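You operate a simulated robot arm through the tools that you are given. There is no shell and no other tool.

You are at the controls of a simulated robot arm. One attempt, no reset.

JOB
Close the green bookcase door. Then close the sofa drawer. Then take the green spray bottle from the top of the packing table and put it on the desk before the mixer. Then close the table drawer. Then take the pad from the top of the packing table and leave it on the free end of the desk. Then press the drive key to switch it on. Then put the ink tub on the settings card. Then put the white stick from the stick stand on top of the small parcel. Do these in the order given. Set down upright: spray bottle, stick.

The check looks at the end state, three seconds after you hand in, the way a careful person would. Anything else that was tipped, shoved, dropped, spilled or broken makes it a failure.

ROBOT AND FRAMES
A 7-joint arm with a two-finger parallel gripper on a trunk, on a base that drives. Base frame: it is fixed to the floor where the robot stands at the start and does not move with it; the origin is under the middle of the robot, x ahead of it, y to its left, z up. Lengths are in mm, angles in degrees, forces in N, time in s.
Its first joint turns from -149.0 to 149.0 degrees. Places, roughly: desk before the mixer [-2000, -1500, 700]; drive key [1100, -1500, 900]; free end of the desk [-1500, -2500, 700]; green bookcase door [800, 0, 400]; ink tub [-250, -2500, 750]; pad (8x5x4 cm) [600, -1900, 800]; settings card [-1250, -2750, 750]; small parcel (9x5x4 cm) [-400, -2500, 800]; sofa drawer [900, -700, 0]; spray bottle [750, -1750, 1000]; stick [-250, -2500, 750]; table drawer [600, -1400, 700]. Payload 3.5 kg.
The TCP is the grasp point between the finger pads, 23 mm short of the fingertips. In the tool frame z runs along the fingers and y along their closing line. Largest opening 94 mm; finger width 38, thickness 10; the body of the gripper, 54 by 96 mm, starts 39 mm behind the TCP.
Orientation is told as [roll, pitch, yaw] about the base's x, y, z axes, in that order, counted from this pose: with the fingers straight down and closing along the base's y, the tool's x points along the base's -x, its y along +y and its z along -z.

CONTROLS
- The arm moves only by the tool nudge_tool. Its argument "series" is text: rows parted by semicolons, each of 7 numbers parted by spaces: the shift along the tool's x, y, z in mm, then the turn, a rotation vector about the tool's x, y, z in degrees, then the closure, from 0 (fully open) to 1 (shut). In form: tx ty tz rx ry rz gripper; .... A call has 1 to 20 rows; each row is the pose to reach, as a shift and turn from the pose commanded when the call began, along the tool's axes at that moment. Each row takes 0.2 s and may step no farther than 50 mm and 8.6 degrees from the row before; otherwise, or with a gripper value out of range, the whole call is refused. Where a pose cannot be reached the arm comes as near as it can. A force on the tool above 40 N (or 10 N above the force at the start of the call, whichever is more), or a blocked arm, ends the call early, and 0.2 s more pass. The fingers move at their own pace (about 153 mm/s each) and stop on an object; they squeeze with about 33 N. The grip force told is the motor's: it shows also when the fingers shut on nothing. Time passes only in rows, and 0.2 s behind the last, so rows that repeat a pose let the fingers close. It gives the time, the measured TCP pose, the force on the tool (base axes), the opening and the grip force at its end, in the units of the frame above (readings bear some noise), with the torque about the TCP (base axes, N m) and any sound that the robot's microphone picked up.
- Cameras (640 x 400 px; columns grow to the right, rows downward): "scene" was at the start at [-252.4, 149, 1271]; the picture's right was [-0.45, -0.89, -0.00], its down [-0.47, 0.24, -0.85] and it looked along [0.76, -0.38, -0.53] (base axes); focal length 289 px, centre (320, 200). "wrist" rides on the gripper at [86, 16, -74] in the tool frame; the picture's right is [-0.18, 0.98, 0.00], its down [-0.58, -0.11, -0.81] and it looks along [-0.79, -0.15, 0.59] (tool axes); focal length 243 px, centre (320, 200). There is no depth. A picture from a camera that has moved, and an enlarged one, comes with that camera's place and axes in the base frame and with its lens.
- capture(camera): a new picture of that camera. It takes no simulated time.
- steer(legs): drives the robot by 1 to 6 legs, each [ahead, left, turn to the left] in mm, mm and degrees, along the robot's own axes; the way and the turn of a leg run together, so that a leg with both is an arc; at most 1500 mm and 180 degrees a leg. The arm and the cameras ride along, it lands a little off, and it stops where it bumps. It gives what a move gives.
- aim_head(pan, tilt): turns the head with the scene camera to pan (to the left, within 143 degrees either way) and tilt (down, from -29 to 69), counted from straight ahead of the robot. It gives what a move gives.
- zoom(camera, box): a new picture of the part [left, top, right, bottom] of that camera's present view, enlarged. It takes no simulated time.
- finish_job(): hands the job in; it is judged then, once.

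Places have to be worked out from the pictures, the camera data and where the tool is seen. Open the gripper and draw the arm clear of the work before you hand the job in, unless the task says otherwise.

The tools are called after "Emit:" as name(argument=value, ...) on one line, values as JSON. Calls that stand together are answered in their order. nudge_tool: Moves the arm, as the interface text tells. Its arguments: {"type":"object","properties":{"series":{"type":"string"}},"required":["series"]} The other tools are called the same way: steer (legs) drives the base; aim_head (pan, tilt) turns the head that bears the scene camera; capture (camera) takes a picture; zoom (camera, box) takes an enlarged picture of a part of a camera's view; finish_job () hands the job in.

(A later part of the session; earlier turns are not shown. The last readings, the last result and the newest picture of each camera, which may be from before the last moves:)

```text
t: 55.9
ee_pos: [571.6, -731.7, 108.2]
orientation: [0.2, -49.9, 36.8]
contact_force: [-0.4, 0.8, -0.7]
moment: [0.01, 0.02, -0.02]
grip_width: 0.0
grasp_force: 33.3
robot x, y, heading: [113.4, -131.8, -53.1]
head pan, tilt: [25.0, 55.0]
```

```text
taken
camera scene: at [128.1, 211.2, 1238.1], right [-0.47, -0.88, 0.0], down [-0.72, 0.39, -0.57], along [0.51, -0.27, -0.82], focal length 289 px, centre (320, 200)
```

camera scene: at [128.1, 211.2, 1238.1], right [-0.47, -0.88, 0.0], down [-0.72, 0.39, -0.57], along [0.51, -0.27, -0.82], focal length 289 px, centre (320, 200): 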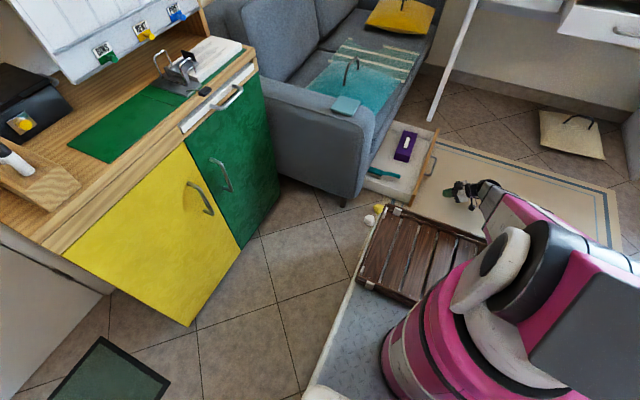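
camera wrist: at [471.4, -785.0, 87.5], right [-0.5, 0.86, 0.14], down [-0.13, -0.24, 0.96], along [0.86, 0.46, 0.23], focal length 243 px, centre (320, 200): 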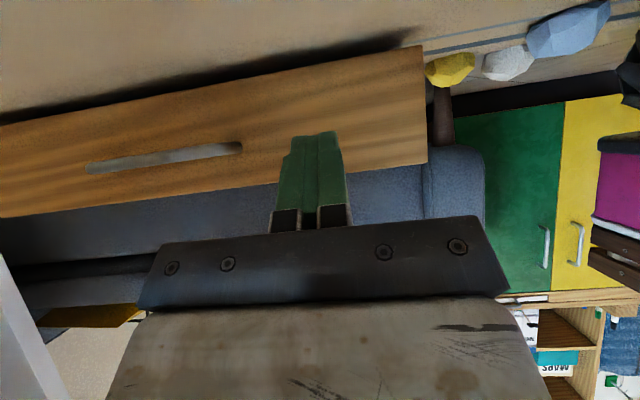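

The fingers face the drawer board between handle and near edge. I push along the drawer's closing direction.

Emit:
nudge_tool(series="-13 0 15 0 0 0 1; -26 0 31 0 0 0 1; -39 0 46 0 0 0 1; -51 0 61 0 0 0 1; -64 0 77 0 0 0 1; -77 0 92 0 0 0 1; -90 0 107 0 0 0 1; -103 0 123 0 0 0 1; -116 0 138 0 0 0 1; -129 0 153 0 0 0 1; -141 0 169 0 0 0 1; -154 0 184 0 0 0 1; -167 0 199 0 0 0 1; -180 0 214 0 0 0 1; -193 0 230 0 0 0 1")

Emit:
capture(camera="wrist")

Emit:
capture(camera="scene")

```text
t: 59.0
ee_pos: [812.0, -551.2, 107.0]
orientation: [0.4, -49.8, 36.6]
contact_force: [-0.8, 0.2, 0.1]
moment: [0.01, -0.01, 0.01]
grip_width: 0.0
grasp_force: 32.7
robot x, y, heading: [110.5, -134.1, -53.3]
head pan, tilt: [25.0, 55.0]
```

```text
taken
camera wrist: at [711.2, -605.0, 88.0], right [-0.49, 0.86, 0.14], down [-0.13, -0.23, 0.96], along [0.86, 0.46, 0.22], focal length 243 px, centre (320, 200)
```

wrist: 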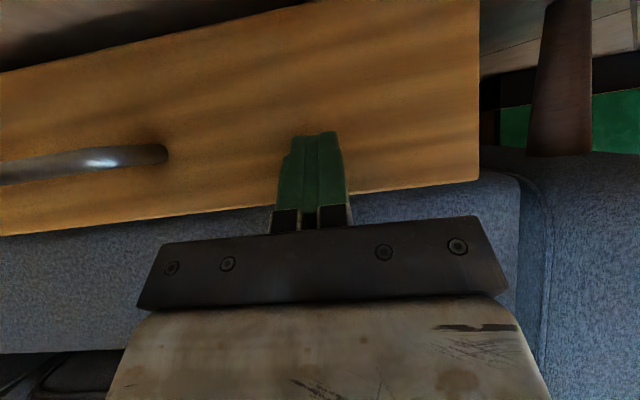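

```text
taken
camera scene: at [128.2, 211.2, 1238.1], right [-0.47, -0.88, 0.0], down [-0.72, 0.39, -0.57], along [0.51, -0.27, -0.82], focal length 289 px, centre (320, 200)
```

scene: 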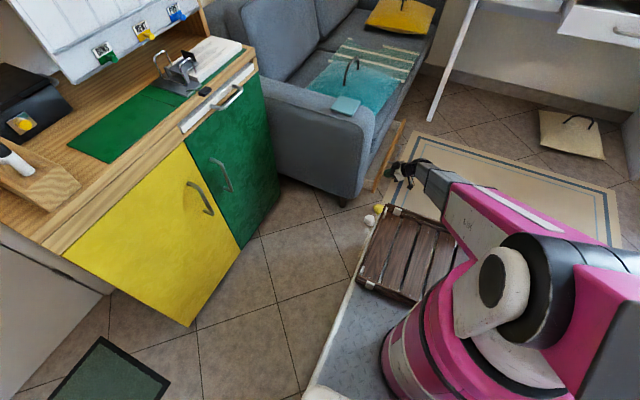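

The drawer has slid in most of the way. I keep pushing slowly until it meets its stop.

Emit:
nudge_tool(series="-8 0 9 0 0 0 1; -16 0 18.5 0 0 0 1; -23 0 28 0 0 0 1; -31 0 37 0 0 0 1; -39 0 46 0 0 0 1; -46 0 55 0 0 0 1; -54 0 64 0 0 0 1; -62 0 74 0 0 0 1; -69 0 83 0 0 0 1; -77 0 92 0 0 0 1")

Emit:
capture(camera="wrist")

Emit:
capture(camera="scene")

```text
t: 60.4
ee_pos: [860.1, -514.5, 108.2]
orientation: [0.3, -49.6, 36.4]
contact_force: [-3.1, -1.6, -0.4]
moment: [0.02, 0.03, 0.06]
grip_width: 0.0
grasp_force: 32.8
robot x, y, heading: [110.1, -129.2, -53.3]
head pan, tilt: [25.0, 55.0]
stopped in row 6: the force on the tool passed its limit at 58 N (the readings are from after the stop); the commanded pose is now the measured one
```

```text
taken
camera wrist: at [760.4, -567.6, 88.7], right [-0.49, 0.86, 0.14], down [-0.12, -0.23, 0.96], along [0.86, 0.46, 0.22], focal length 243 px, centre (320, 200)
```

wrist: 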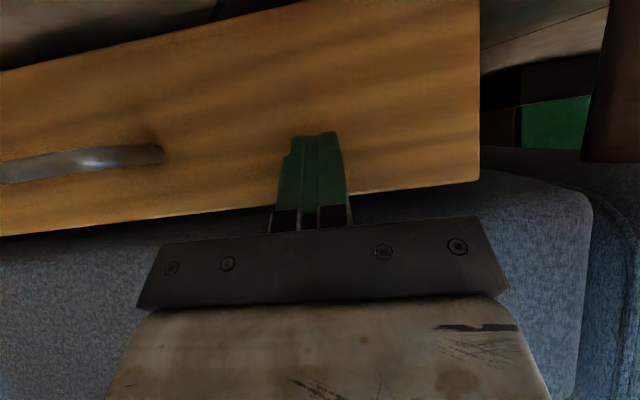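

```text
taken
camera scene: at [128.0, 210.9, 1238.1], right [-0.47, -0.88, 0.0], down [-0.72, 0.39, -0.57], along [0.5, -0.27, -0.82], focal length 289 px, centre (320, 200)
```

scene: 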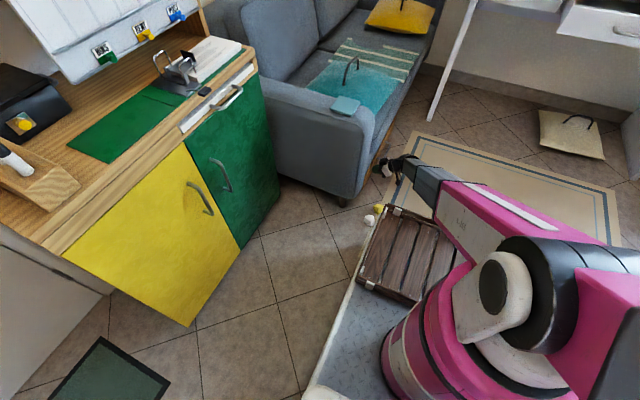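

The push met resistance. I press once more gently to tell whether the drawer is at its stop.

Emit:
nudge_tool(series="-4 0 5 0 0 0 1; -8 0 9 0 0 0 1; -12 0 14 0 0 0 1; -15 0 18 0 0 0 1; -19 0 23 0 0 0 1")

Emit:
zoom(camera="scene", box=[340, 120, 460, 195])

```text
t: 60.8
ee_pos: [860.5, -513.6, 107.1]
orientation: [0.2, -49.4, 36.4]
contact_force: [-3.1, -1.6, -0.3]
moment: [-0.02, 0.0, 0.05]
grip_width: 0.0
grasp_force: 33.0
robot x, y, heading: [110.7, -133.2, -53.6]
head pan, tilt: [25.0, 55.0]
stopped in row 1: the force on the tool passed its limit at 49 N (the readings are from after the stop); the commanded pose is now the measured one
```

```text
5.33 times, centred on (400, 158) of scene
camera zoom: at [128.0, 210.6, 1238.1], right [-0.48, -0.88, 0.0], down [-0.72, 0.39, -0.57], along [0.5, -0.27, -0.82], focal length 1542 px, centre (-107, 427)
```

zoom: 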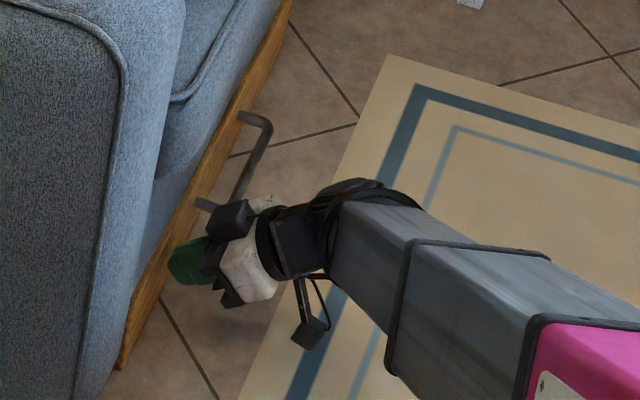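

The drawer is at its hard stop. I retreat back from it, then rise while untilting.

Emit:
nudge_tool(series="22 0 -27 0 0 0 1; 45 0 -54 0 0 0 1; 67 0 -80 0 0 0 1; 90 0 -107 0 0 0 1; 116 0 -134 0 0 0 1; 110 0 -155 0 6 0 1; 85 0 -185 0 12 0 1; 55 0 -210 0 18 0 1; 25 0 -240 0 24 0 1; -5 0 -270 0 30 0 1; -35 0 -300 0 36 0 1; -65 0 -330 0 42 0 1; -95 0 -360 0 49 0 1; -125 0 -390 0 49 0 1; -155 0 -420 0 49 0 1; -185 0 -450 0 49 0 1; -215 0 -480 0 49 0 1; -245 0 -510 0 49 0 1; -245 0 -510 0 49 0 1")

Emit:
capture(camera="scene")

Emit:
zoom(camera="scene", box=[330, 90, 490, 190])

Emit:
capture(camera="wrist")

```text
t: 64.8
ee_pos: [678.4, -650.5, 623.3]
orientation: [0.2, -0.4, 36.6]
contact_force: [-0.9, -0.6, 0.3]
moment: [0.0, 0.02, 0.02]
grip_width: 0.0
grasp_force: 32.5
robot x, y, heading: [108.9, -134.3, -53.3]
head pan, tilt: [25.0, 55.0]
```

```text
taken
camera scene: at [128.1, 210.7, 1238.1], right [-0.48, -0.88, 0.0], down [-0.72, 0.39, -0.57], along [0.5, -0.27, -0.82], focal length 289 px, centre (320, 200)
```

scene: 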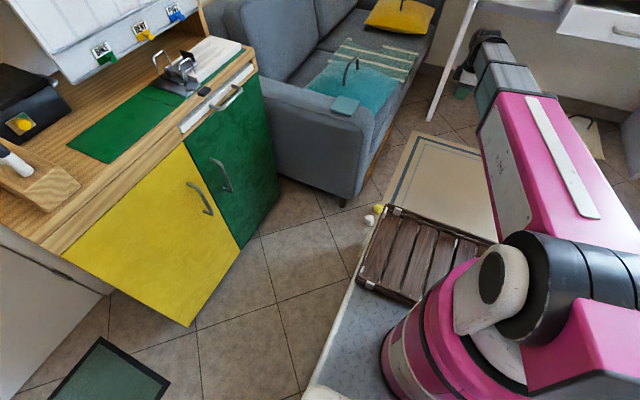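

```text
4.00 times, centred on (410, 140) of scene
camera zoom: at [128.1, 210.7, 1238.1], right [-0.48, -0.88, 0.0], down [-0.72, 0.39, -0.57], along [0.5, -0.27, -0.82], focal length 1157 px, centre (-40, 440)
```

zoom: 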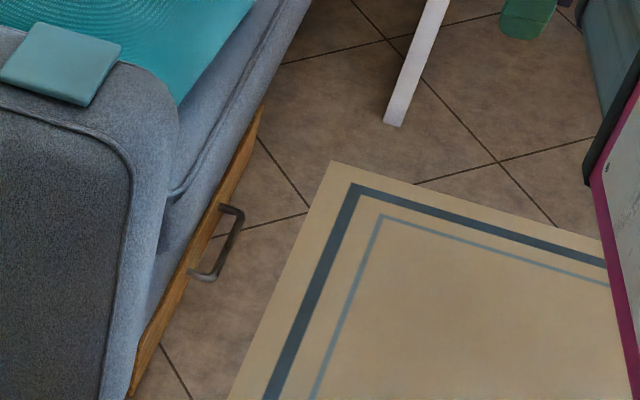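

```text
taken
camera wrist: at [599.3, -689.6, 697.8], right [-0.44, 0.9, 0.0], down [0.53, 0.25, 0.81], along [0.73, 0.36, -0.59], focal length 243 px, centre (320, 200)
```

wrist: 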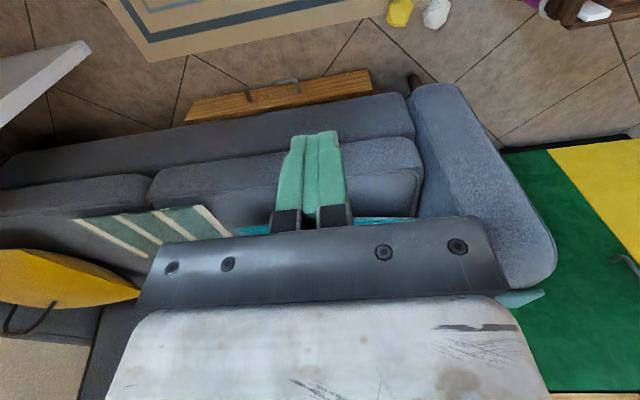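

The sofa drawer is shut, its board against the sofa base. Next I go to the packing table, passing between the bench corner and the paper balls; I look at both gaps first.

Emit:
aim_head(pan=-55, tilt=55)

Emit:
capture(camera="scene")

Emit:
aim_head(pan=-25, tilt=30)

Emit:
capture(camera="scene")

```text
t: 66.3
ee_pos: [678.5, -650.5, 624.5]
orientation: [0.2, -0.4, 36.5]
contact_force: [0.3, 0.8, -0.1]
moment: [0.01, -0.01, 0.02]
grip_width: 0.0
grasp_force: 33.0
robot x, y, heading: [113.8, -133.4, -53.3]
head pan, tilt: [-55.0, 55.0]
```

```text
taken
camera scene: at [41.9, 176.5, 1238.1], right [-0.95, 0.31, 0.0], down [0.26, 0.78, -0.57], along [-0.18, -0.54, -0.82], focal length 289 px, centre (320, 200)
```

scene: 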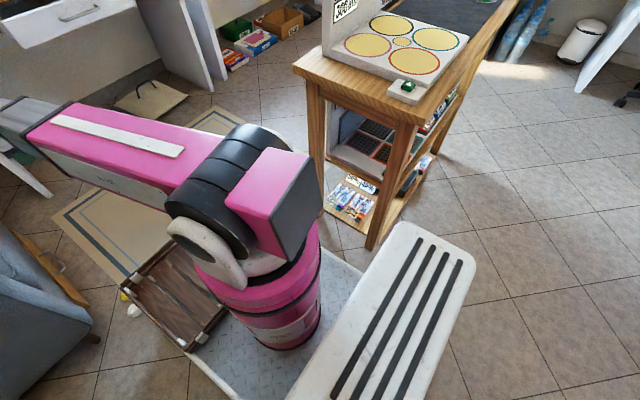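

```text
t: 67.3
ee_pos: [679.0, -651.2, 622.9]
orientation: [0.1, -0.3, 36.6]
contact_force: [0.0, 0.3, -0.1]
moment: [-0.01, 0.01, 0.03]
grip_width: 0.0
grasp_force: 33.0
robot x, y, heading: [111.3, -133.5, -53.5]
head pan, tilt: [-25.0, 30.0]
```

```text
taken
camera scene: at [82.8, 156.3, 1274.1], right [-0.98, -0.2, 0.0], down [-0.1, 0.49, -0.87], along [0.17, -0.85, -0.5], focal length 289 px, centre (320, 200)
```

scene: 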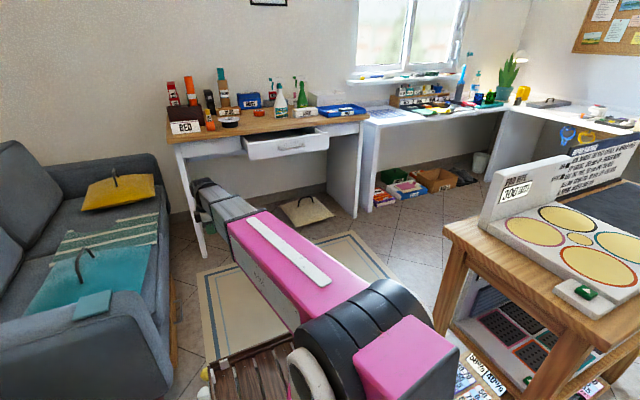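

I raise and centre the arm ahead of the robot before driving, yawing it to align with the robot's heading.

Emit:
nudge_tool(series="12 16 -36 0 0 7.5 1; 24 32 -71 0 0 15 1; 36 48 -107 0 0 22.5 1; 48 65 -142 0 0 30 1; 60 81 -178 0 0 37.5 1; 72 97 -213 0 0 45 1; 84 113 -249 0 0 52.5 1; 96 129 -285 0 0 60 1; 108 145 -320 0 0 67.5 1; 120 162 -356 0 0 75 1; 132 178 -391 0 0 82.5 1; 144 194 -427 0 0 90 0.5; 144 194 -427 0 0 90 0")

Emit:
steer(legs=[[0, 0, -18.5], [0, -20, 0], [820, 0, 0], [0, 0, 18.5]])

Emit:
aim_head(pan=0, tilt=30)

Emit:
capture(camera="scene")

Emit:
capture(camera="wrist")

```text
t: 69.6
ee_pos: [479.0, -595.8, 992.4]
orientation: [0.0, -0.7, -40.5]
contact_force: [3.5, -0.6, -3.7]
moment: [-0.25, 0.17, -0.27]
grip_width: 0.0
grasp_force: 32.6
robot x, y, heading: [109.1, -136.7, -53.5]
head pan, tilt: [-25.0, 30.0]
stopped in row 11: the force on the tool passed its limit at 85 N (the readings are from after the stop); the commanded pose is now the measured one
```

```text
t: 76.4
ee_pos: [732.7, -1368.0, 993.0]
orientation: [0.1, -0.7, -39.5]
contact_force: [1.6, -3.0, -7.9]
moment: [-0.44, -0.31, -0.02]
grip_width: 0.1
grasp_force: 32.7
robot x, y, heading: [359.0, -915.3, -52.3]
head pan, tilt: [-25.0, 30.0]
```

```text
t: 77.3
ee_pos: [731.6, -1367.9, 991.8]
orientation: [0.0, -0.7, -39.4]
contact_force: [1.7, -2.0, -5.7]
moment: [-0.31, -0.19, -0.01]
grip_width: 0.2
grasp_force: 32.7
robot x, y, heading: [351.9, -915.8, -52.1]
head pan, tilt: [0.0, 30.0]
```

```text
taken
camera scene: at [357.4, -606.9, 1274.1], right [-0.79, -0.61, 0.0], down [-0.31, 0.4, -0.87], along [0.53, -0.69, -0.5], focal length 289 px, centre (320, 200)
```

scene: 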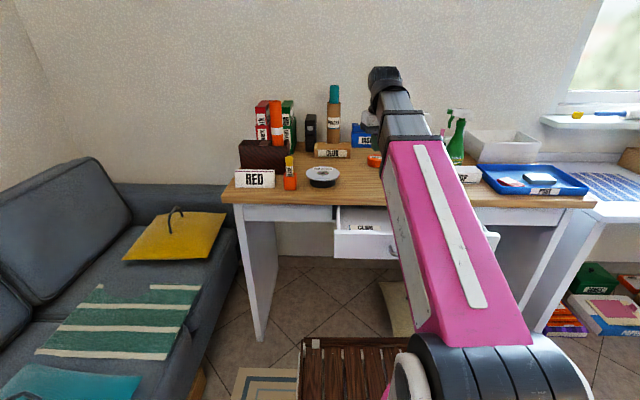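

```text
taken
camera wrist: at [674.8, -1298.9, 1065.6], right [0.77, 0.64, 0.0], down [0.37, -0.45, 0.81], along [0.52, -0.62, -0.58], focal length 243 px, centre (320, 200)
```

wrist: 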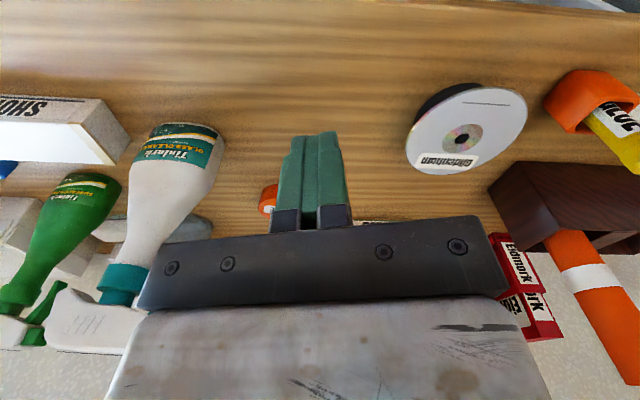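

The force stop came from the wrist near its own forearm (yaw almost in line with the arm), and a small contact remains. I turn the tool back 20 degrees in place, clear of the bottles about 230 mm away.

Emit:
nudge_tool(series="0 0 0 0 0 -5 1; 0 0 0 0 0 -10 1; 0 0 0 0 0 -15 1; 0 0 0 0 0 -20 1; 0 0 0 0 0 -20 1")

Emit:
capture(camera="wrist")

Emit:
zoom(camera="scene", box=[340, 60, 500, 180])

```text
t: 78.5
ee_pos: [732.1, -1366.7, 993.6]
orientation: [-0.2, -0.7, -19.4]
contact_force: [0.3, 0.2, 0.1]
moment: [0.01, 0.01, -0.02]
grip_width: 0.0
grasp_force: 33.3
robot x, y, heading: [357.3, -914.5, -52.2]
head pan, tilt: [0.0, 30.0]
```

```text
taken
camera wrist: at [655.3, -1321.9, 1065.6], right [0.5, 0.87, 0.0], down [0.5, -0.29, 0.81], along [0.7, -0.41, -0.58], focal length 243 px, centre (320, 200)
```

wrist: 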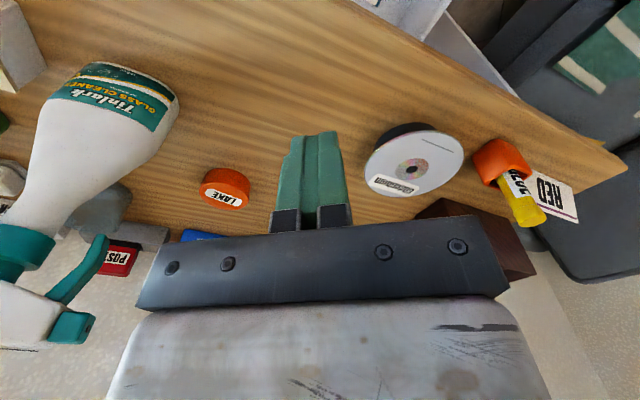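

```text
3.33 times, centred on (420, 120) of scene
camera zoom: at [357.5, -606.9, 1274.1], right [-0.79, -0.61, 0.0], down [-0.31, 0.4, -0.87], along [0.53, -0.69, -0.5], focal length 964 px, centre (-13, 467)
```

zoom: 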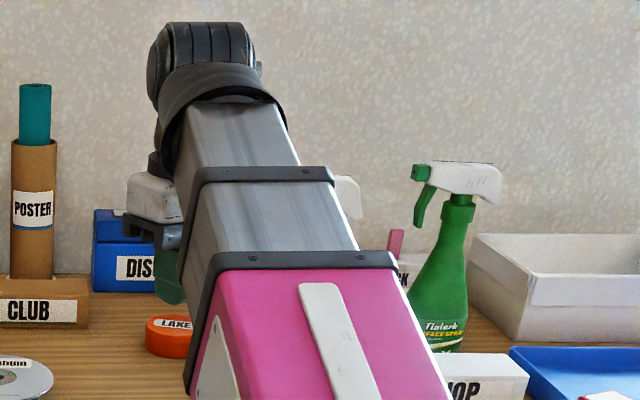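

Contact is released; I'll keep the tool yaw at least 25 degrees off the arm's line at this height. The green spray bottle stands at about (585, -1775), a white one nearer at about (670, -1600). I swing the arm to the left over the open floor to get a clear view of the table.

Emit:
nudge_tool(series="-4 47 0 0 0 -4.9 1; -8 94 0 0 0 -9.8 1; -12 141 0 0 0 -14.7 1; -16 188 0 0 0 -19.6 1; -20 235 0 0 0 -24.5 1; -24 282 0 0 0 -29.4 1; -27 329 0 0 0 -34.3 1; -31 376 0 0 0 -39.2 1; -35 423 0 0 0 -44.1 1; -39 470 0 0 0 -49 1; -43 517 0 0 0 -54 1; -47 564 0 0 0 -59 1; -51 610 0 0 0 -64 0; -51 610 0 0 0 -64 0")

Emit:
aim_head(pan=-5, tilt=25)

Emit:
capture(camera="scene")

Emit:
zoom(camera="scene", box=[200, 60, 400, 185])

Emit:
zoom(camera="scene", box=[380, 80, 580, 205])

```text
t: 79.2
ee_pos: [780.2, -1263.4, 992.2]
orientation: [-0.5, -1.2, -7.6]
contact_force: [4.5, -2.4, -7.4]
moment: [-0.09, -0.35, 0.05]
grip_width: 0.0
grasp_force: 32.9
robot x, y, heading: [356.8, -914.7, -52.1]
head pan, tilt: [0.0, 30.0]
stopped in row 3: the force on the tool passed its limit at 47 N (the readings are from after the stop); the commanded pose is now the measured one
```

```text
t: 79.9
ee_pos: [780.2, -1262.4, 993.4]
orientation: [-0.4, -1.1, -7.6]
contact_force: [4.7, -4.2, -13.4]
moment: [-0.12, -0.83, 0.25]
grip_width: 0.1
grasp_force: 33.1
robot x, y, heading: [357.2, -911.4, -52.2]
head pan, tilt: [-5.0, 25.0]
```

```text
taken
camera scene: at [352.0, -612.9, 1282.1], right [-0.84, -0.54, 0.0], down [-0.23, 0.36, -0.91], along [0.49, -0.76, -0.42], focal length 289 px, centre (320, 200)
```

scene: 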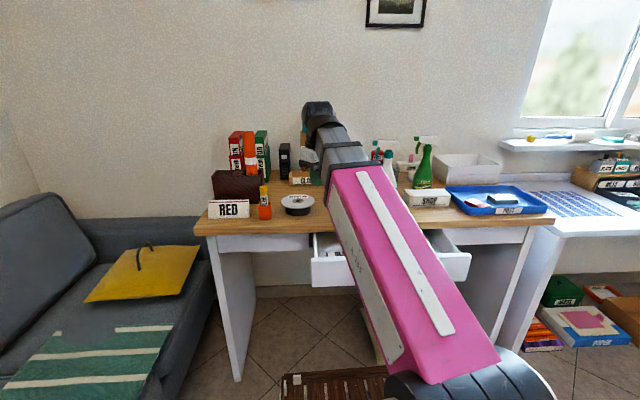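

```text
3.20 times, centred on (300, 122) of scene
camera zoom: at [352.0, -612.9, 1282.1], right [-0.84, -0.54, 0.0], down [-0.23, 0.36, -0.91], along [0.49, -0.76, -0.42], focal length 925 px, centre (384, 448)
```

zoom: 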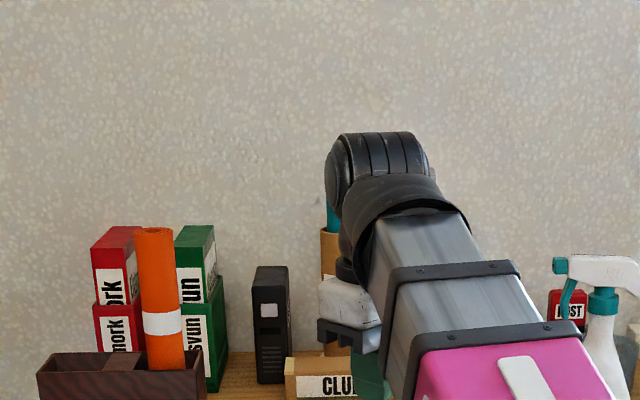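

```text
3.20 times, centred on (480, 142) of scene
camera zoom: at [352.0, -612.9, 1282.1], right [-0.84, -0.54, 0.0], down [-0.23, 0.36, -0.91], along [0.49, -0.76, -0.42], focal length 925 px, centre (-192, 384)
```

zoom: 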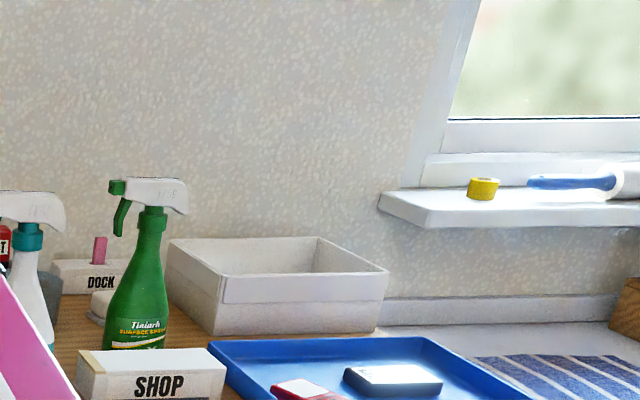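

Again a self-contact: at this height the wrist fouls the forearm when closer than about 580 mm. I move the tool outward first, then swing left on a wider arc.

Emit:
nudge_tool(series="-32 8 0 0 0 0 1; -64 17 0 0 0 0 1; -97 25 0 0 0 0 1; -130 33 0 0 0 0 1; -160 40 0 0 0 0 1; -160 40 0 0 0 0 1")

```text
t: 81.3
ee_pos: [945.4, -1244.1, 996.0]
orientation: [-0.4, -1.1, -7.6]
contact_force: [-0.4, 0.4, -0.2]
moment: [0.0, 0.01, 0.0]
grip_width: 0.2
grasp_force: 32.7
robot x, y, heading: [352.0, -911.1, -52.3]
head pan, tilt: [-5.0, 25.0]
```

Emit:
nudge_tool(series="1 45 0 0 0 -5 1; 2 90 0 0 0 -10 1; 4 135 0 0 0 -15 1; 5 180 0 0 0 -20 1; 6 225 0 0 0 -25 1; 7 270 0 0 0 -30 1; 9 315 0 0 0 -35 1; 10 360 0 0 0 -40 1; 11 405 0 0 0 -45 1; 12 450 0 0 0 -50 1; 14 495 0 0 0 -55 1; 15 540 0 0 0 -60 0.5; 16 585 0 0 0 -65 0; 16 585 0 0 0 -65 0")

Emit:
capture(camera="scene")

Emit:
zoom(camera="scene", box=[200, 90, 400, 215])

Emit:
zoom(camera="scene", box=[360, 110, 560, 235])

Emit:
zoom(camera="scene", box=[280, 190, 480, 315])

```text
t: 84.3
ee_pos: [1004.3, -662.4, 991.0]
orientation: [-1.2, 0.0, 57.6]
contact_force: [-0.1, 1.1, 0.1]
moment: [0.04, -0.02, -0.04]
grip_width: 94.0
grasp_force: 0.0
robot x, y, heading: [355.9, -909.7, -52.4]
head pan, tilt: [-5.0, 25.0]
```

```text
taken
camera scene: at [352.0, -612.8, 1282.1], right [-0.84, -0.54, 0.0], down [-0.23, 0.36, -0.91], along [0.49, -0.76, -0.42], focal length 289 px, centre (320, 200)
```

scene: 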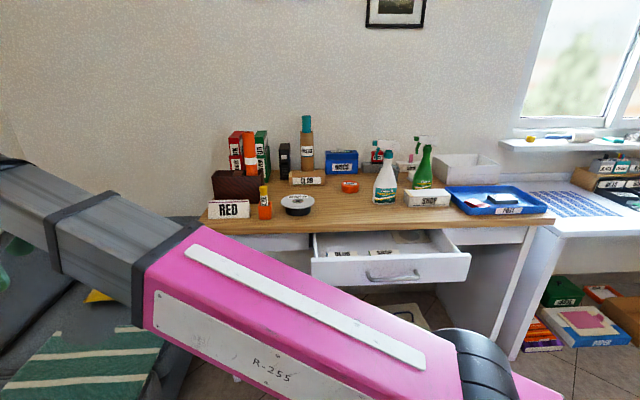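

```text
3.20 times, centred on (300, 152) of scene
camera zoom: at [352.0, -612.8, 1282.1], right [-0.84, -0.54, 0.0], down [-0.23, 0.36, -0.91], along [0.49, -0.76, -0.42], focal length 925 px, centre (384, 352)
```

zoom: 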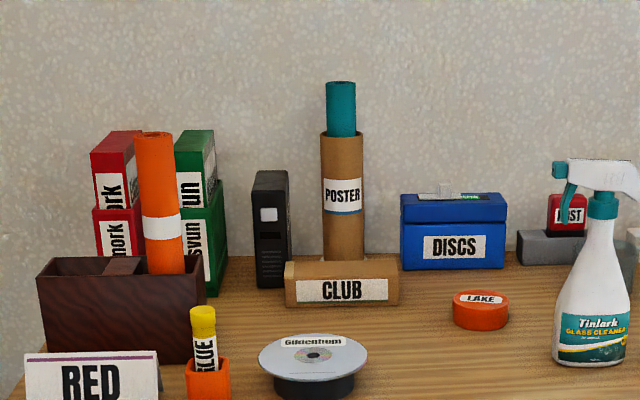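

```text
3.20 times, centred on (460, 172) of scene
camera zoom: at [352.0, -612.8, 1282.1], right [-0.84, -0.54, 0.0], down [-0.23, 0.36, -0.91], along [0.49, -0.76, -0.42], focal length 925 px, centre (-128, 288)
```

zoom: 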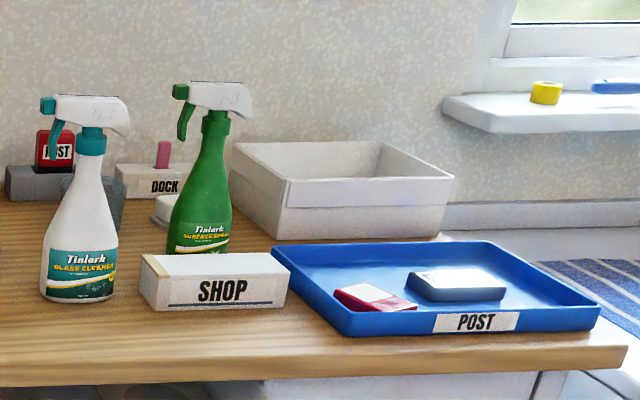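

```text
3.20 times, centred on (380, 252) of scene
camera zoom: at [352.0, -612.8, 1282.1], right [-0.84, -0.54, 0.0], down [-0.23, 0.36, -0.91], along [0.49, -0.76, -0.42], focal length 925 px, centre (128, 32)
```

zoom: 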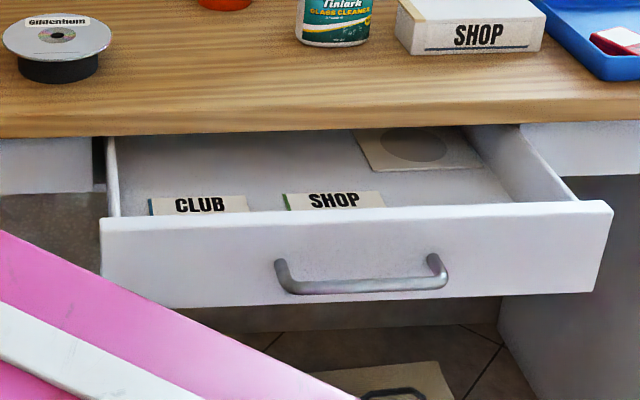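

The table is now clearly visible: green "surface spray" bottle standing behind the SHOP box, with the nozzle pointing left along the table. I drive a little closer so it is about 720 mm from the arm's axis.

Emit:
steer(legs=[[130, -150, 0]])

Emit:
capture(camera="scene")

Emit:
zoom(camera="scene", box=[300, 80, 460, 180])

Emit:
zoom(camera="scene", box=[360, 140, 520, 240])

```text
t: 85.9
ee_pos: [965.7, -859.5, 991.5]
orientation: [-1.1, 0.0, 57.2]
contact_force: [0.8, 0.8, 0.9]
moment: [-0.01, 0.0, -0.02]
grip_width: 93.8
grasp_force: 0.0
robot x, y, heading: [317.0, -1109.6, -52.4]
head pan, tilt: [-5.0, 25.0]
```

```text
taken
camera scene: at [312.8, -809.3, 1282.1], right [-0.84, -0.54, 0.0], down [-0.23, 0.36, -0.91], along [0.49, -0.76, -0.42], focal length 289 px, centre (320, 200)
```

scene: 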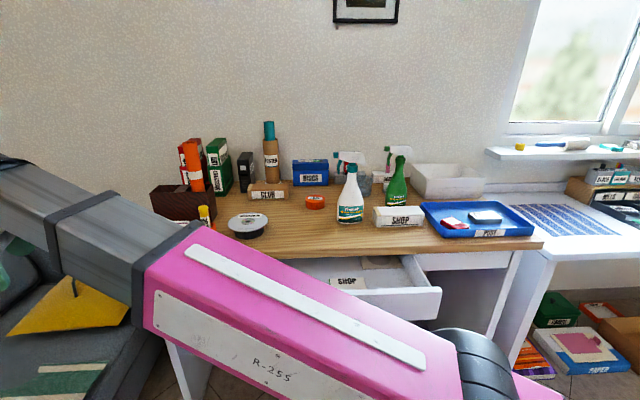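

```text
4.00 times, centred on (380, 130) of scene
camera zoom: at [312.8, -809.3, 1282.1], right [-0.84, -0.54, 0.0], down [-0.23, 0.36, -0.91], along [0.49, -0.76, -0.42], focal length 1157 px, centre (80, 480)
```

zoom: 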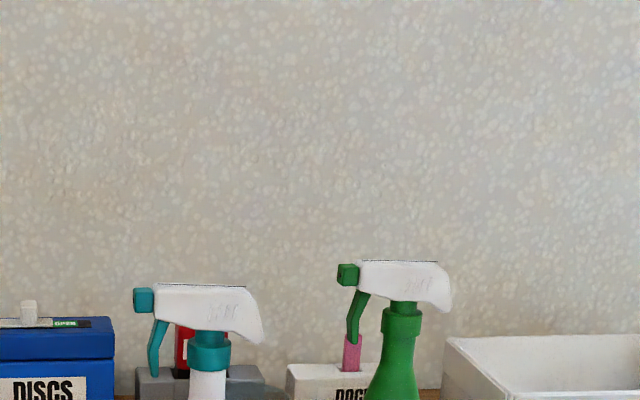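

```text
4.00 times, centred on (440, 190) of scene
camera zoom: at [312.8, -809.3, 1282.1], right [-0.84, -0.54, 0.0], down [-0.23, 0.36, -0.91], along [0.49, -0.76, -0.42], focal length 1157 px, centre (-160, 240)
```

zoom: 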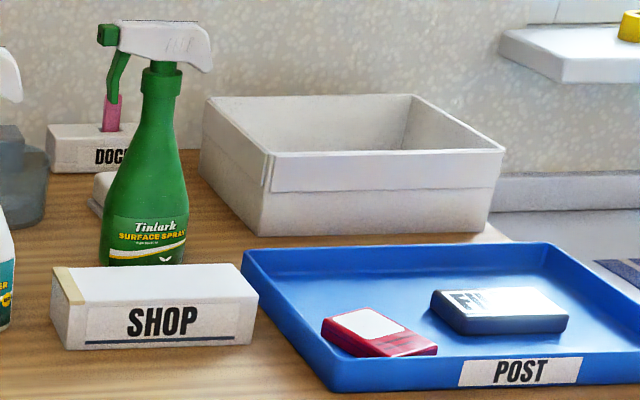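

By triangulating two views, the bottle's neck collar is at about (593, -1757, 990) and its head spans z 1003–1045. I swing the open gripper around on a 700 mm arc at z 1150 toward it, above everything on the table.

Emit:
nudge_tool(series="30 -30 -18 0 0 1 0; 61 -59 -36 0 0 2 0; 91 -89 -55 0 0 3 0; 122 -119 -73 0 0 4 0; 152 -149 -91 0 0 5 0; 183 -178 -109 0 0 6 0; 223 -193 -116 0 0 7 0; 264 -208 -123 0 0 8 0; 305 -223 -130 0 0 9 0; 346 -238 -138 0 0 10 0; 386 -253 -145 0 0 11 0; 427 -268 -152 0 0 12 0; 467 -283 -159 0 0 13 0; 510 -280 -159 0 0 14 0; 553 -276 -159 0 0 15 0; 597 -273 -159 0 0 16 0; 640 -269 -159 0 0 17 0; 683 -266 -159 0 0 18 0; 726 -262 -159 0 0 19 0; 769 -259 -159 0 0 20 0")

Emit:
capture(camera="wrist")

Emit:
capture(camera="scene")

```text
t: 90.1
ee_pos: [772.3, -1651.6, 1142.6]
orientation: [-2.2, -0.5, 37.3]
contact_force: [-0.5, 0.3, -0.3]
moment: [0.0, 0.0, 0.02]
grip_width: 94.1
grasp_force: 0.1
out of reach, approached as far as the arm can: row 9, 10, 11, 12, 13, 14, 15, 16, 17, 18, 19, 20
robot x, y, heading: [315.3, -1106.2, -52.3]
head pan, tilt: [-5.0, 25.0]
```

```text
taken
camera wrist: at [690.7, -1688.3, 1213.9], right [-0.45, 0.89, -0.03], down [0.5, 0.29, 0.81], along [0.74, 0.35, -0.58], focal length 243 px, centre (320, 200)
```

wrist: 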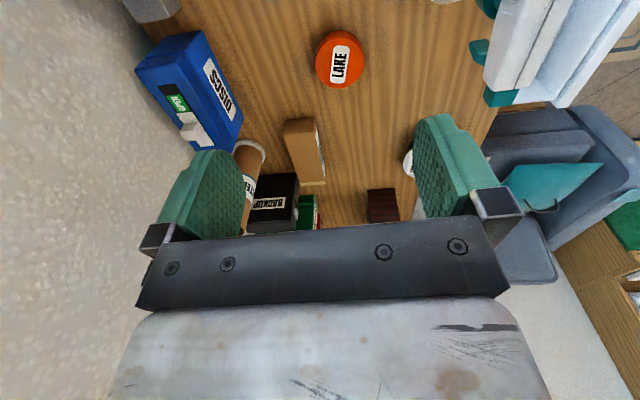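

```text
taken
camera scene: at [312.6, -809.3, 1282.1], right [-0.84, -0.54, 0.0], down [-0.23, 0.36, -0.91], along [0.49, -0.76, -0.42], focal length 289 px, centre (320, 200)
```

scene: 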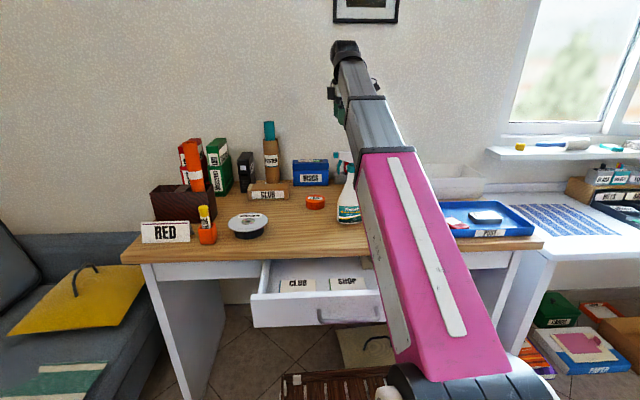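

The height is at the arm's limit there, but clear of both bottles. I step across to above the green bottle and slightly lower to regain accuracy, correcting the small roll.

Emit:
nudge_tool(series="41 5 6 -0.2 -0.1 0 0; 82 10 12 -0.4 -0.3 0 0; 124 15 18 -0.6 -0.4 0 0; 165 20 24 -0.8 -0.6 0 0; 206 24 30 -1 -0.7 0 0; 206 24 30 -1 -0.7 0 0; 206 24 30 -1 -0.7 0 0")

Emit:
capture(camera="wrist")

Emit:
aim_head(pan=-25, tilt=20)

Emit:
capture(camera="scene")

```text
t: 91.7
ee_pos: [592.3, -1756.1, 1109.2]
orientation: [-0.5, -0.9, 37.5]
contact_force: [0.6, -0.3, -0.3]
moment: [0.0, 0.0, 0.0]
grip_width: 93.9
grasp_force: 0.2
out of reach, approached as far as the arm can: row 1, 2, 3
robot x, y, heading: [313.5, -1107.7, -52.2]
head pan, tilt: [-5.0, 25.0]
```

```text
taken
camera wrist: at [512.0, -1795.6, 1181.5], right [-0.45, 0.89, 0.0], down [0.51, 0.26, 0.82], along [0.73, 0.37, -0.58], focal length 243 px, centre (320, 200)
```

wrist: 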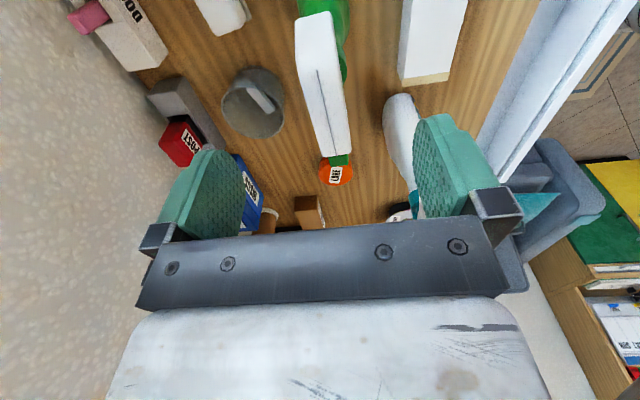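

```text
t: 92.5
ee_pos: [592.4, -1755.0, 1109.5]
orientation: [-0.5, -1.1, 37.2]
contact_force: [0.4, -0.2, 0.1]
moment: [-0.03, -0.03, 0.02]
grip_width: 93.9
grasp_force: 0.0
robot x, y, heading: [314.0, -1106.5, -52.0]
head pan, tilt: [-25.0, 20.0]
```

```text
taken
camera scene: at [283.5, -822.6, 1290.2], right [-0.98, -0.22, 0.0], down [-0.07, 0.33, -0.94], along [0.21, -0.92, -0.34], focal length 289 px, centre (320, 200)
```

scene: 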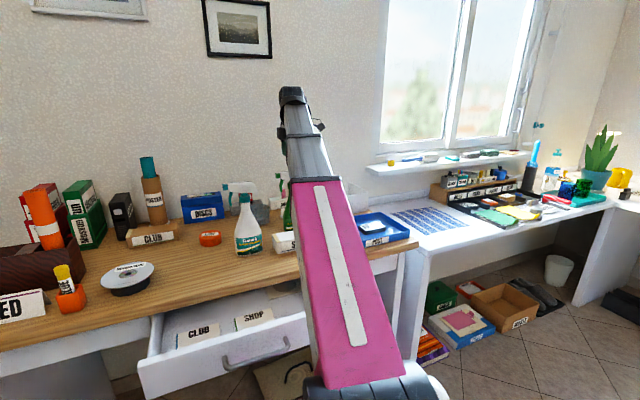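

The wrist view shows the bottle's white head between the fingers, its long axis about 4 degrees off the finger plane and ~9 mm toward the near finger. I correct and descend to z 1030 around the head.

Emit:
nudge_tool(series="3 9 0 -1 0.5 -4 0; 3 9 20 -1 0.5 -4 0; 3 9 40 -1 0.5 -4 0; 3 9 60 -1 0.5 -4 0; 3 9 79 -1 0.5 -4 0; 3 9 79 -1 0.5 -4 0")

Emit:
capture(camera="wrist")

Emit:
zoom(camera="scene", box=[220, 100, 380, 260])

```text
t: 93.9
ee_pos: [587.2, -1749.8, 1030.8]
orientation: [0.9, -0.6, 41.4]
contact_force: [0.2, 0.9, -0.2]
moment: [-0.01, 0.0, -0.01]
grip_width: 94.2
grasp_force: 0.1
out of reach, approached as far as the arm can: row 1
robot x, y, heading: [315.8, -1107.7, -52.7]
head pan, tilt: [-25.0, 20.0]
```

```text
taken
camera wrist: at [510.6, -1794.6, 1103.7], right [-0.51, 0.86, 0.02], down [0.51, 0.29, 0.81], along [0.69, 0.42, -0.58], focal length 243 px, centre (320, 200)
```

wrist: 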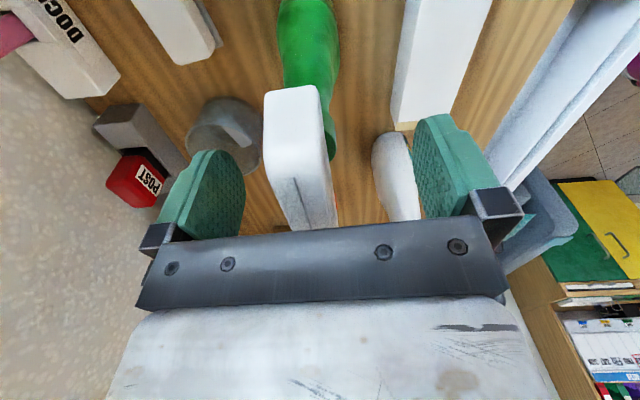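

```text
2.50 times, centred on (300, 180) of scene
camera zoom: at [283.4, -822.6, 1290.2], right [-0.98, -0.22, 0.0], down [-0.07, 0.33, -0.94], along [0.21, -0.92, -0.34], focal length 723 px, centre (370, 250)
```

zoom: 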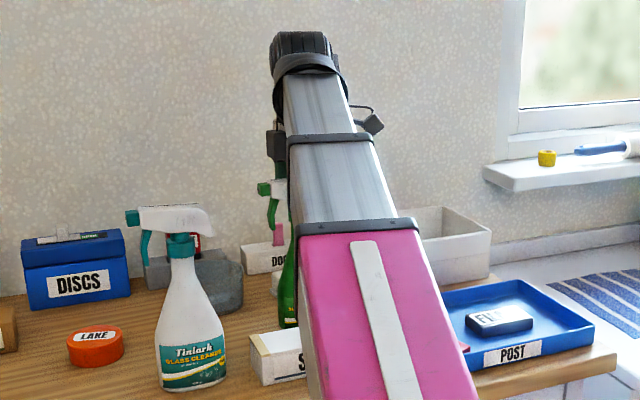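

The head is between the fingers; the centre is about 3 mm toward one finger and 10 mm back. I shift by that, then close on it.

Emit:
nudge_tool(series="5 2 0 0 0 0 0; 10 3.5 2 0 0 0 0; 10 3.5 2 0 0 0 0.4; 10 3.5 2 0 0 0 0.6; 10 3.5 2 0 0 0 0.8; 10 3.5 2 0 0 0 1; 10 3.5 2 0 0 0 1; 10 3.5 2 0 0 0 1")

Emit:
capture(camera="wrist")

Emit:
zoom(camera="scene", box=[220, 100, 380, 260])

```text
t: 95.7
ee_pos: [576.3, -1753.3, 1028.7]
orientation: [0.9, -0.7, 41.3]
contact_force: [-2.7, 0.6, 0.0]
moment: [0.06, 0.2, 0.02]
grip_width: 24.0
grasp_force: 33.0
robot x, y, heading: [315.8, -1108.7, -52.3]
head pan, tilt: [-25.0, 20.0]
```

```text
taken
camera wrist: at [500.5, -1798.8, 1101.5], right [-0.51, 0.86, 0.02], down [0.51, 0.29, 0.81], along [0.69, 0.42, -0.58], focal length 243 px, centre (320, 200)
```

wrist: 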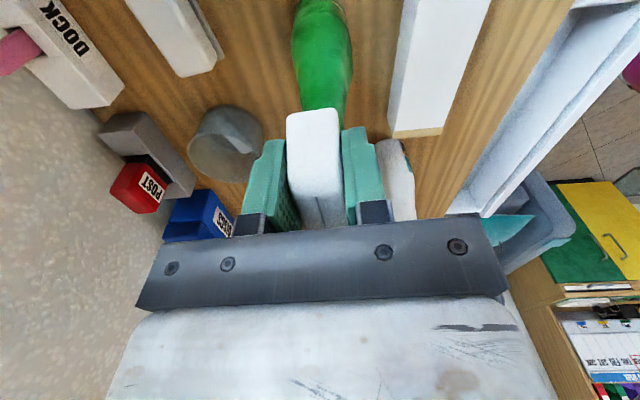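

```text
2.50 times, centred on (300, 180) of scene
camera zoom: at [283.4, -822.6, 1290.2], right [-0.98, -0.22, 0.0], down [-0.07, 0.33, -0.94], along [0.21, -0.92, -0.34], focal length 723 px, centre (370, 250)
```

zoom: 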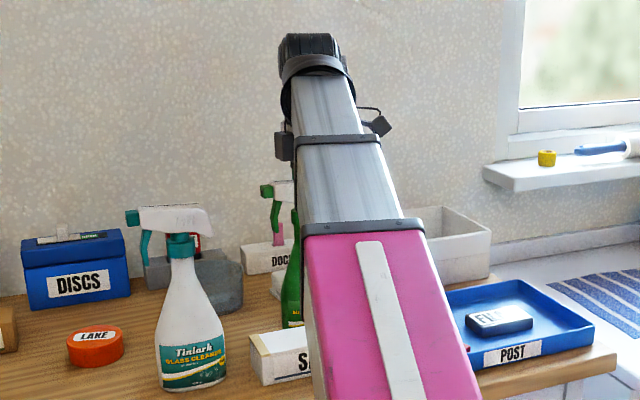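

Gripped: 24 mm wide at full squeeze. I lift it straight up by 85 mm and check that it hangs properly.

Emit:
nudge_tool(series="0 0 -10 0 0 0 1; 0 0 -25 0 0 0 1; 0 0 -45 0 0 0 1; 0 0 -65 0 0 0 1; 0 0 -85 0 0 0 1; 0 0 -85 0 0 0 1")

Emit:
capture(camera="wrist")

Emit:
capture(camera="scene")

```text
t: 97.1
ee_pos: [577.0, -1760.6, 1101.5]
orientation: [0.1, -0.4, 41.4]
contact_force: [-0.2, 0.3, -5.2]
moment: [-0.06, 0.03, 0.02]
grip_width: 23.8
grasp_force: 32.7
out of reach, approached as far as the arm can: row 5, 6
robot x, y, heading: [318.6, -1111.3, -52.4]
head pan, tilt: [-25.0, 20.0]
```

```text
taken
camera wrist: at [501.5, -1805.9, 1176.1], right [-0.51, 0.86, 0.0], down [0.5, 0.3, 0.81], along [0.7, 0.42, -0.59], focal length 243 px, centre (320, 200)
```

wrist: 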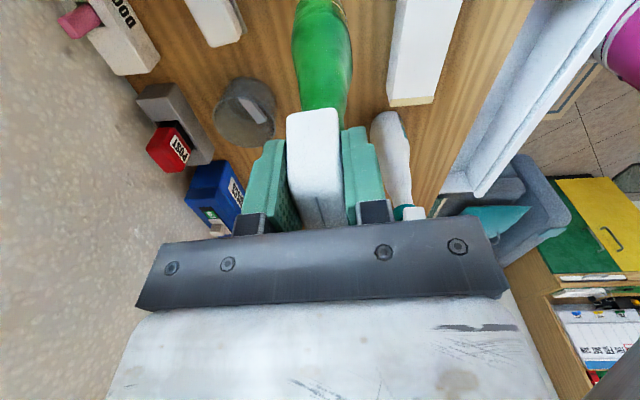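

```text
taken
camera scene: at [283.4, -822.7, 1290.2], right [-0.98, -0.22, 0.0], down [-0.07, 0.33, -0.94], along [0.21, -0.92, -0.34], focal length 289 px, centre (320, 200)
```

scene: 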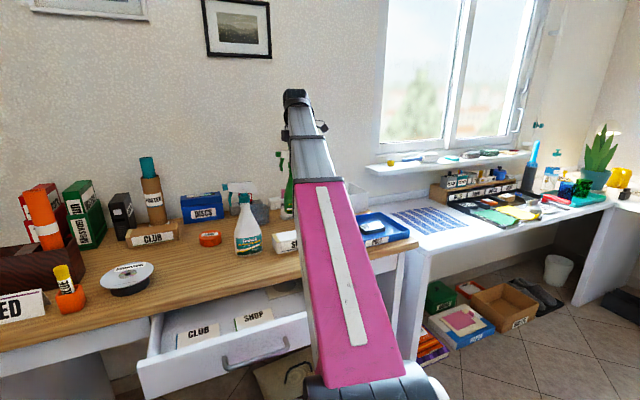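

The bottle is lifted clear with about 5 N weight, 73 mm above the table. The SHOP box in front is almost that tall, so I drive the base right 140 mm first so the bottle passes beside it over the low tray, then back off.

Emit:
steer(legs=[[0, -140, 0], [-90, 0, 0]])

Emit:
capture(camera="scene")

Emit:
aim_head(pan=-75, tilt=30)

Emit:
capture(camera="scene")

Emit:
aim_head(pan=-120, tilt=35)

Emit:
capture(camera="scene")

```text
t: 99.1
ee_pos: [412.1, -1776.3, 1102.7]
orientation: [0.1, -0.4, 41.4]
contact_force: [-0.5, 0.0, -5.1]
moment: [-0.08, 0.07, -0.03]
grip_width: 24.0
grasp_force: 32.9
robot x, y, heading: [145.9, -1123.1, -52.6]
head pan, tilt: [-25.0, 20.0]
```

```text
taken
camera scene: at [117.4, -838.8, 1290.2], right [-0.98, -0.22, 0.0], down [-0.07, 0.33, -0.94], along [0.21, -0.92, -0.34], focal length 289 px, centre (320, 200)
```

scene: 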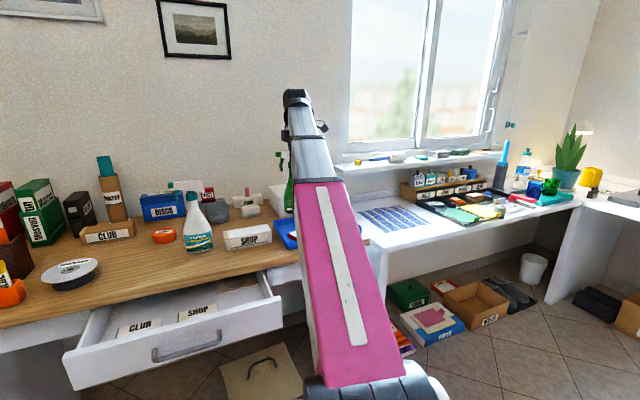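

```text
t: 100.3
ee_pos: [412.6, -1777.3, 1101.6]
orientation: [0.1, -0.4, 41.4]
contact_force: [1.3, -0.9, -5.5]
moment: [-0.06, 0.08, 0.02]
grip_width: 23.6
grasp_force: 33.3
robot x, y, heading: [151.3, -1125.3, -52.4]
head pan, tilt: [-75.0, 30.0]
```

```text
taken
camera scene: at [42.2, -819.8, 1274.2], right [-0.8, 0.61, 0.0], down [0.3, 0.4, -0.87], along [-0.53, -0.69, -0.5], focal length 289 px, centre (320, 200)
```

scene: 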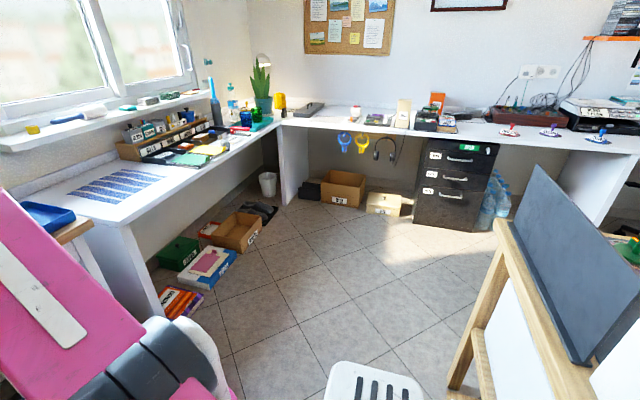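

```text
t: 101.4
ee_pos: [411.8, -1776.0, 1101.9]
orientation: [0.1, -0.3, 41.4]
contact_force: [0.6, -0.3, -5.4]
moment: [-0.06, 0.06, 0.01]
grip_width: 24.0
grasp_force: 32.7
robot x, y, heading: [151.3, -1128.9, -52.2]
head pan, tilt: [-120.0, 35.0]
```

```text
taken
camera scene: at [9.7, -759.7, 1266.4], right [-0.13, 0.99, 0.0], down [0.57, 0.08, -0.82], along [-0.81, -0.11, -0.57], focal length 289 px, centre (320, 200)
```

scene: 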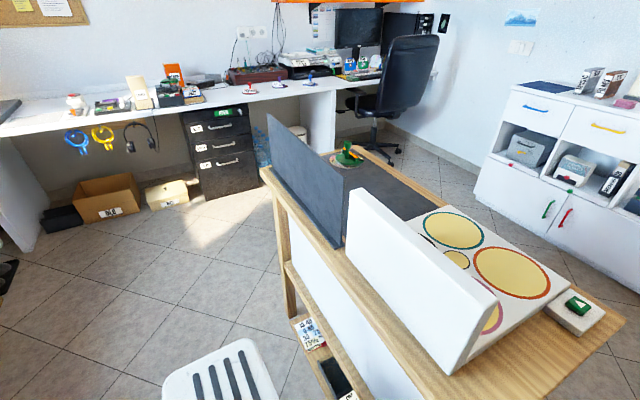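

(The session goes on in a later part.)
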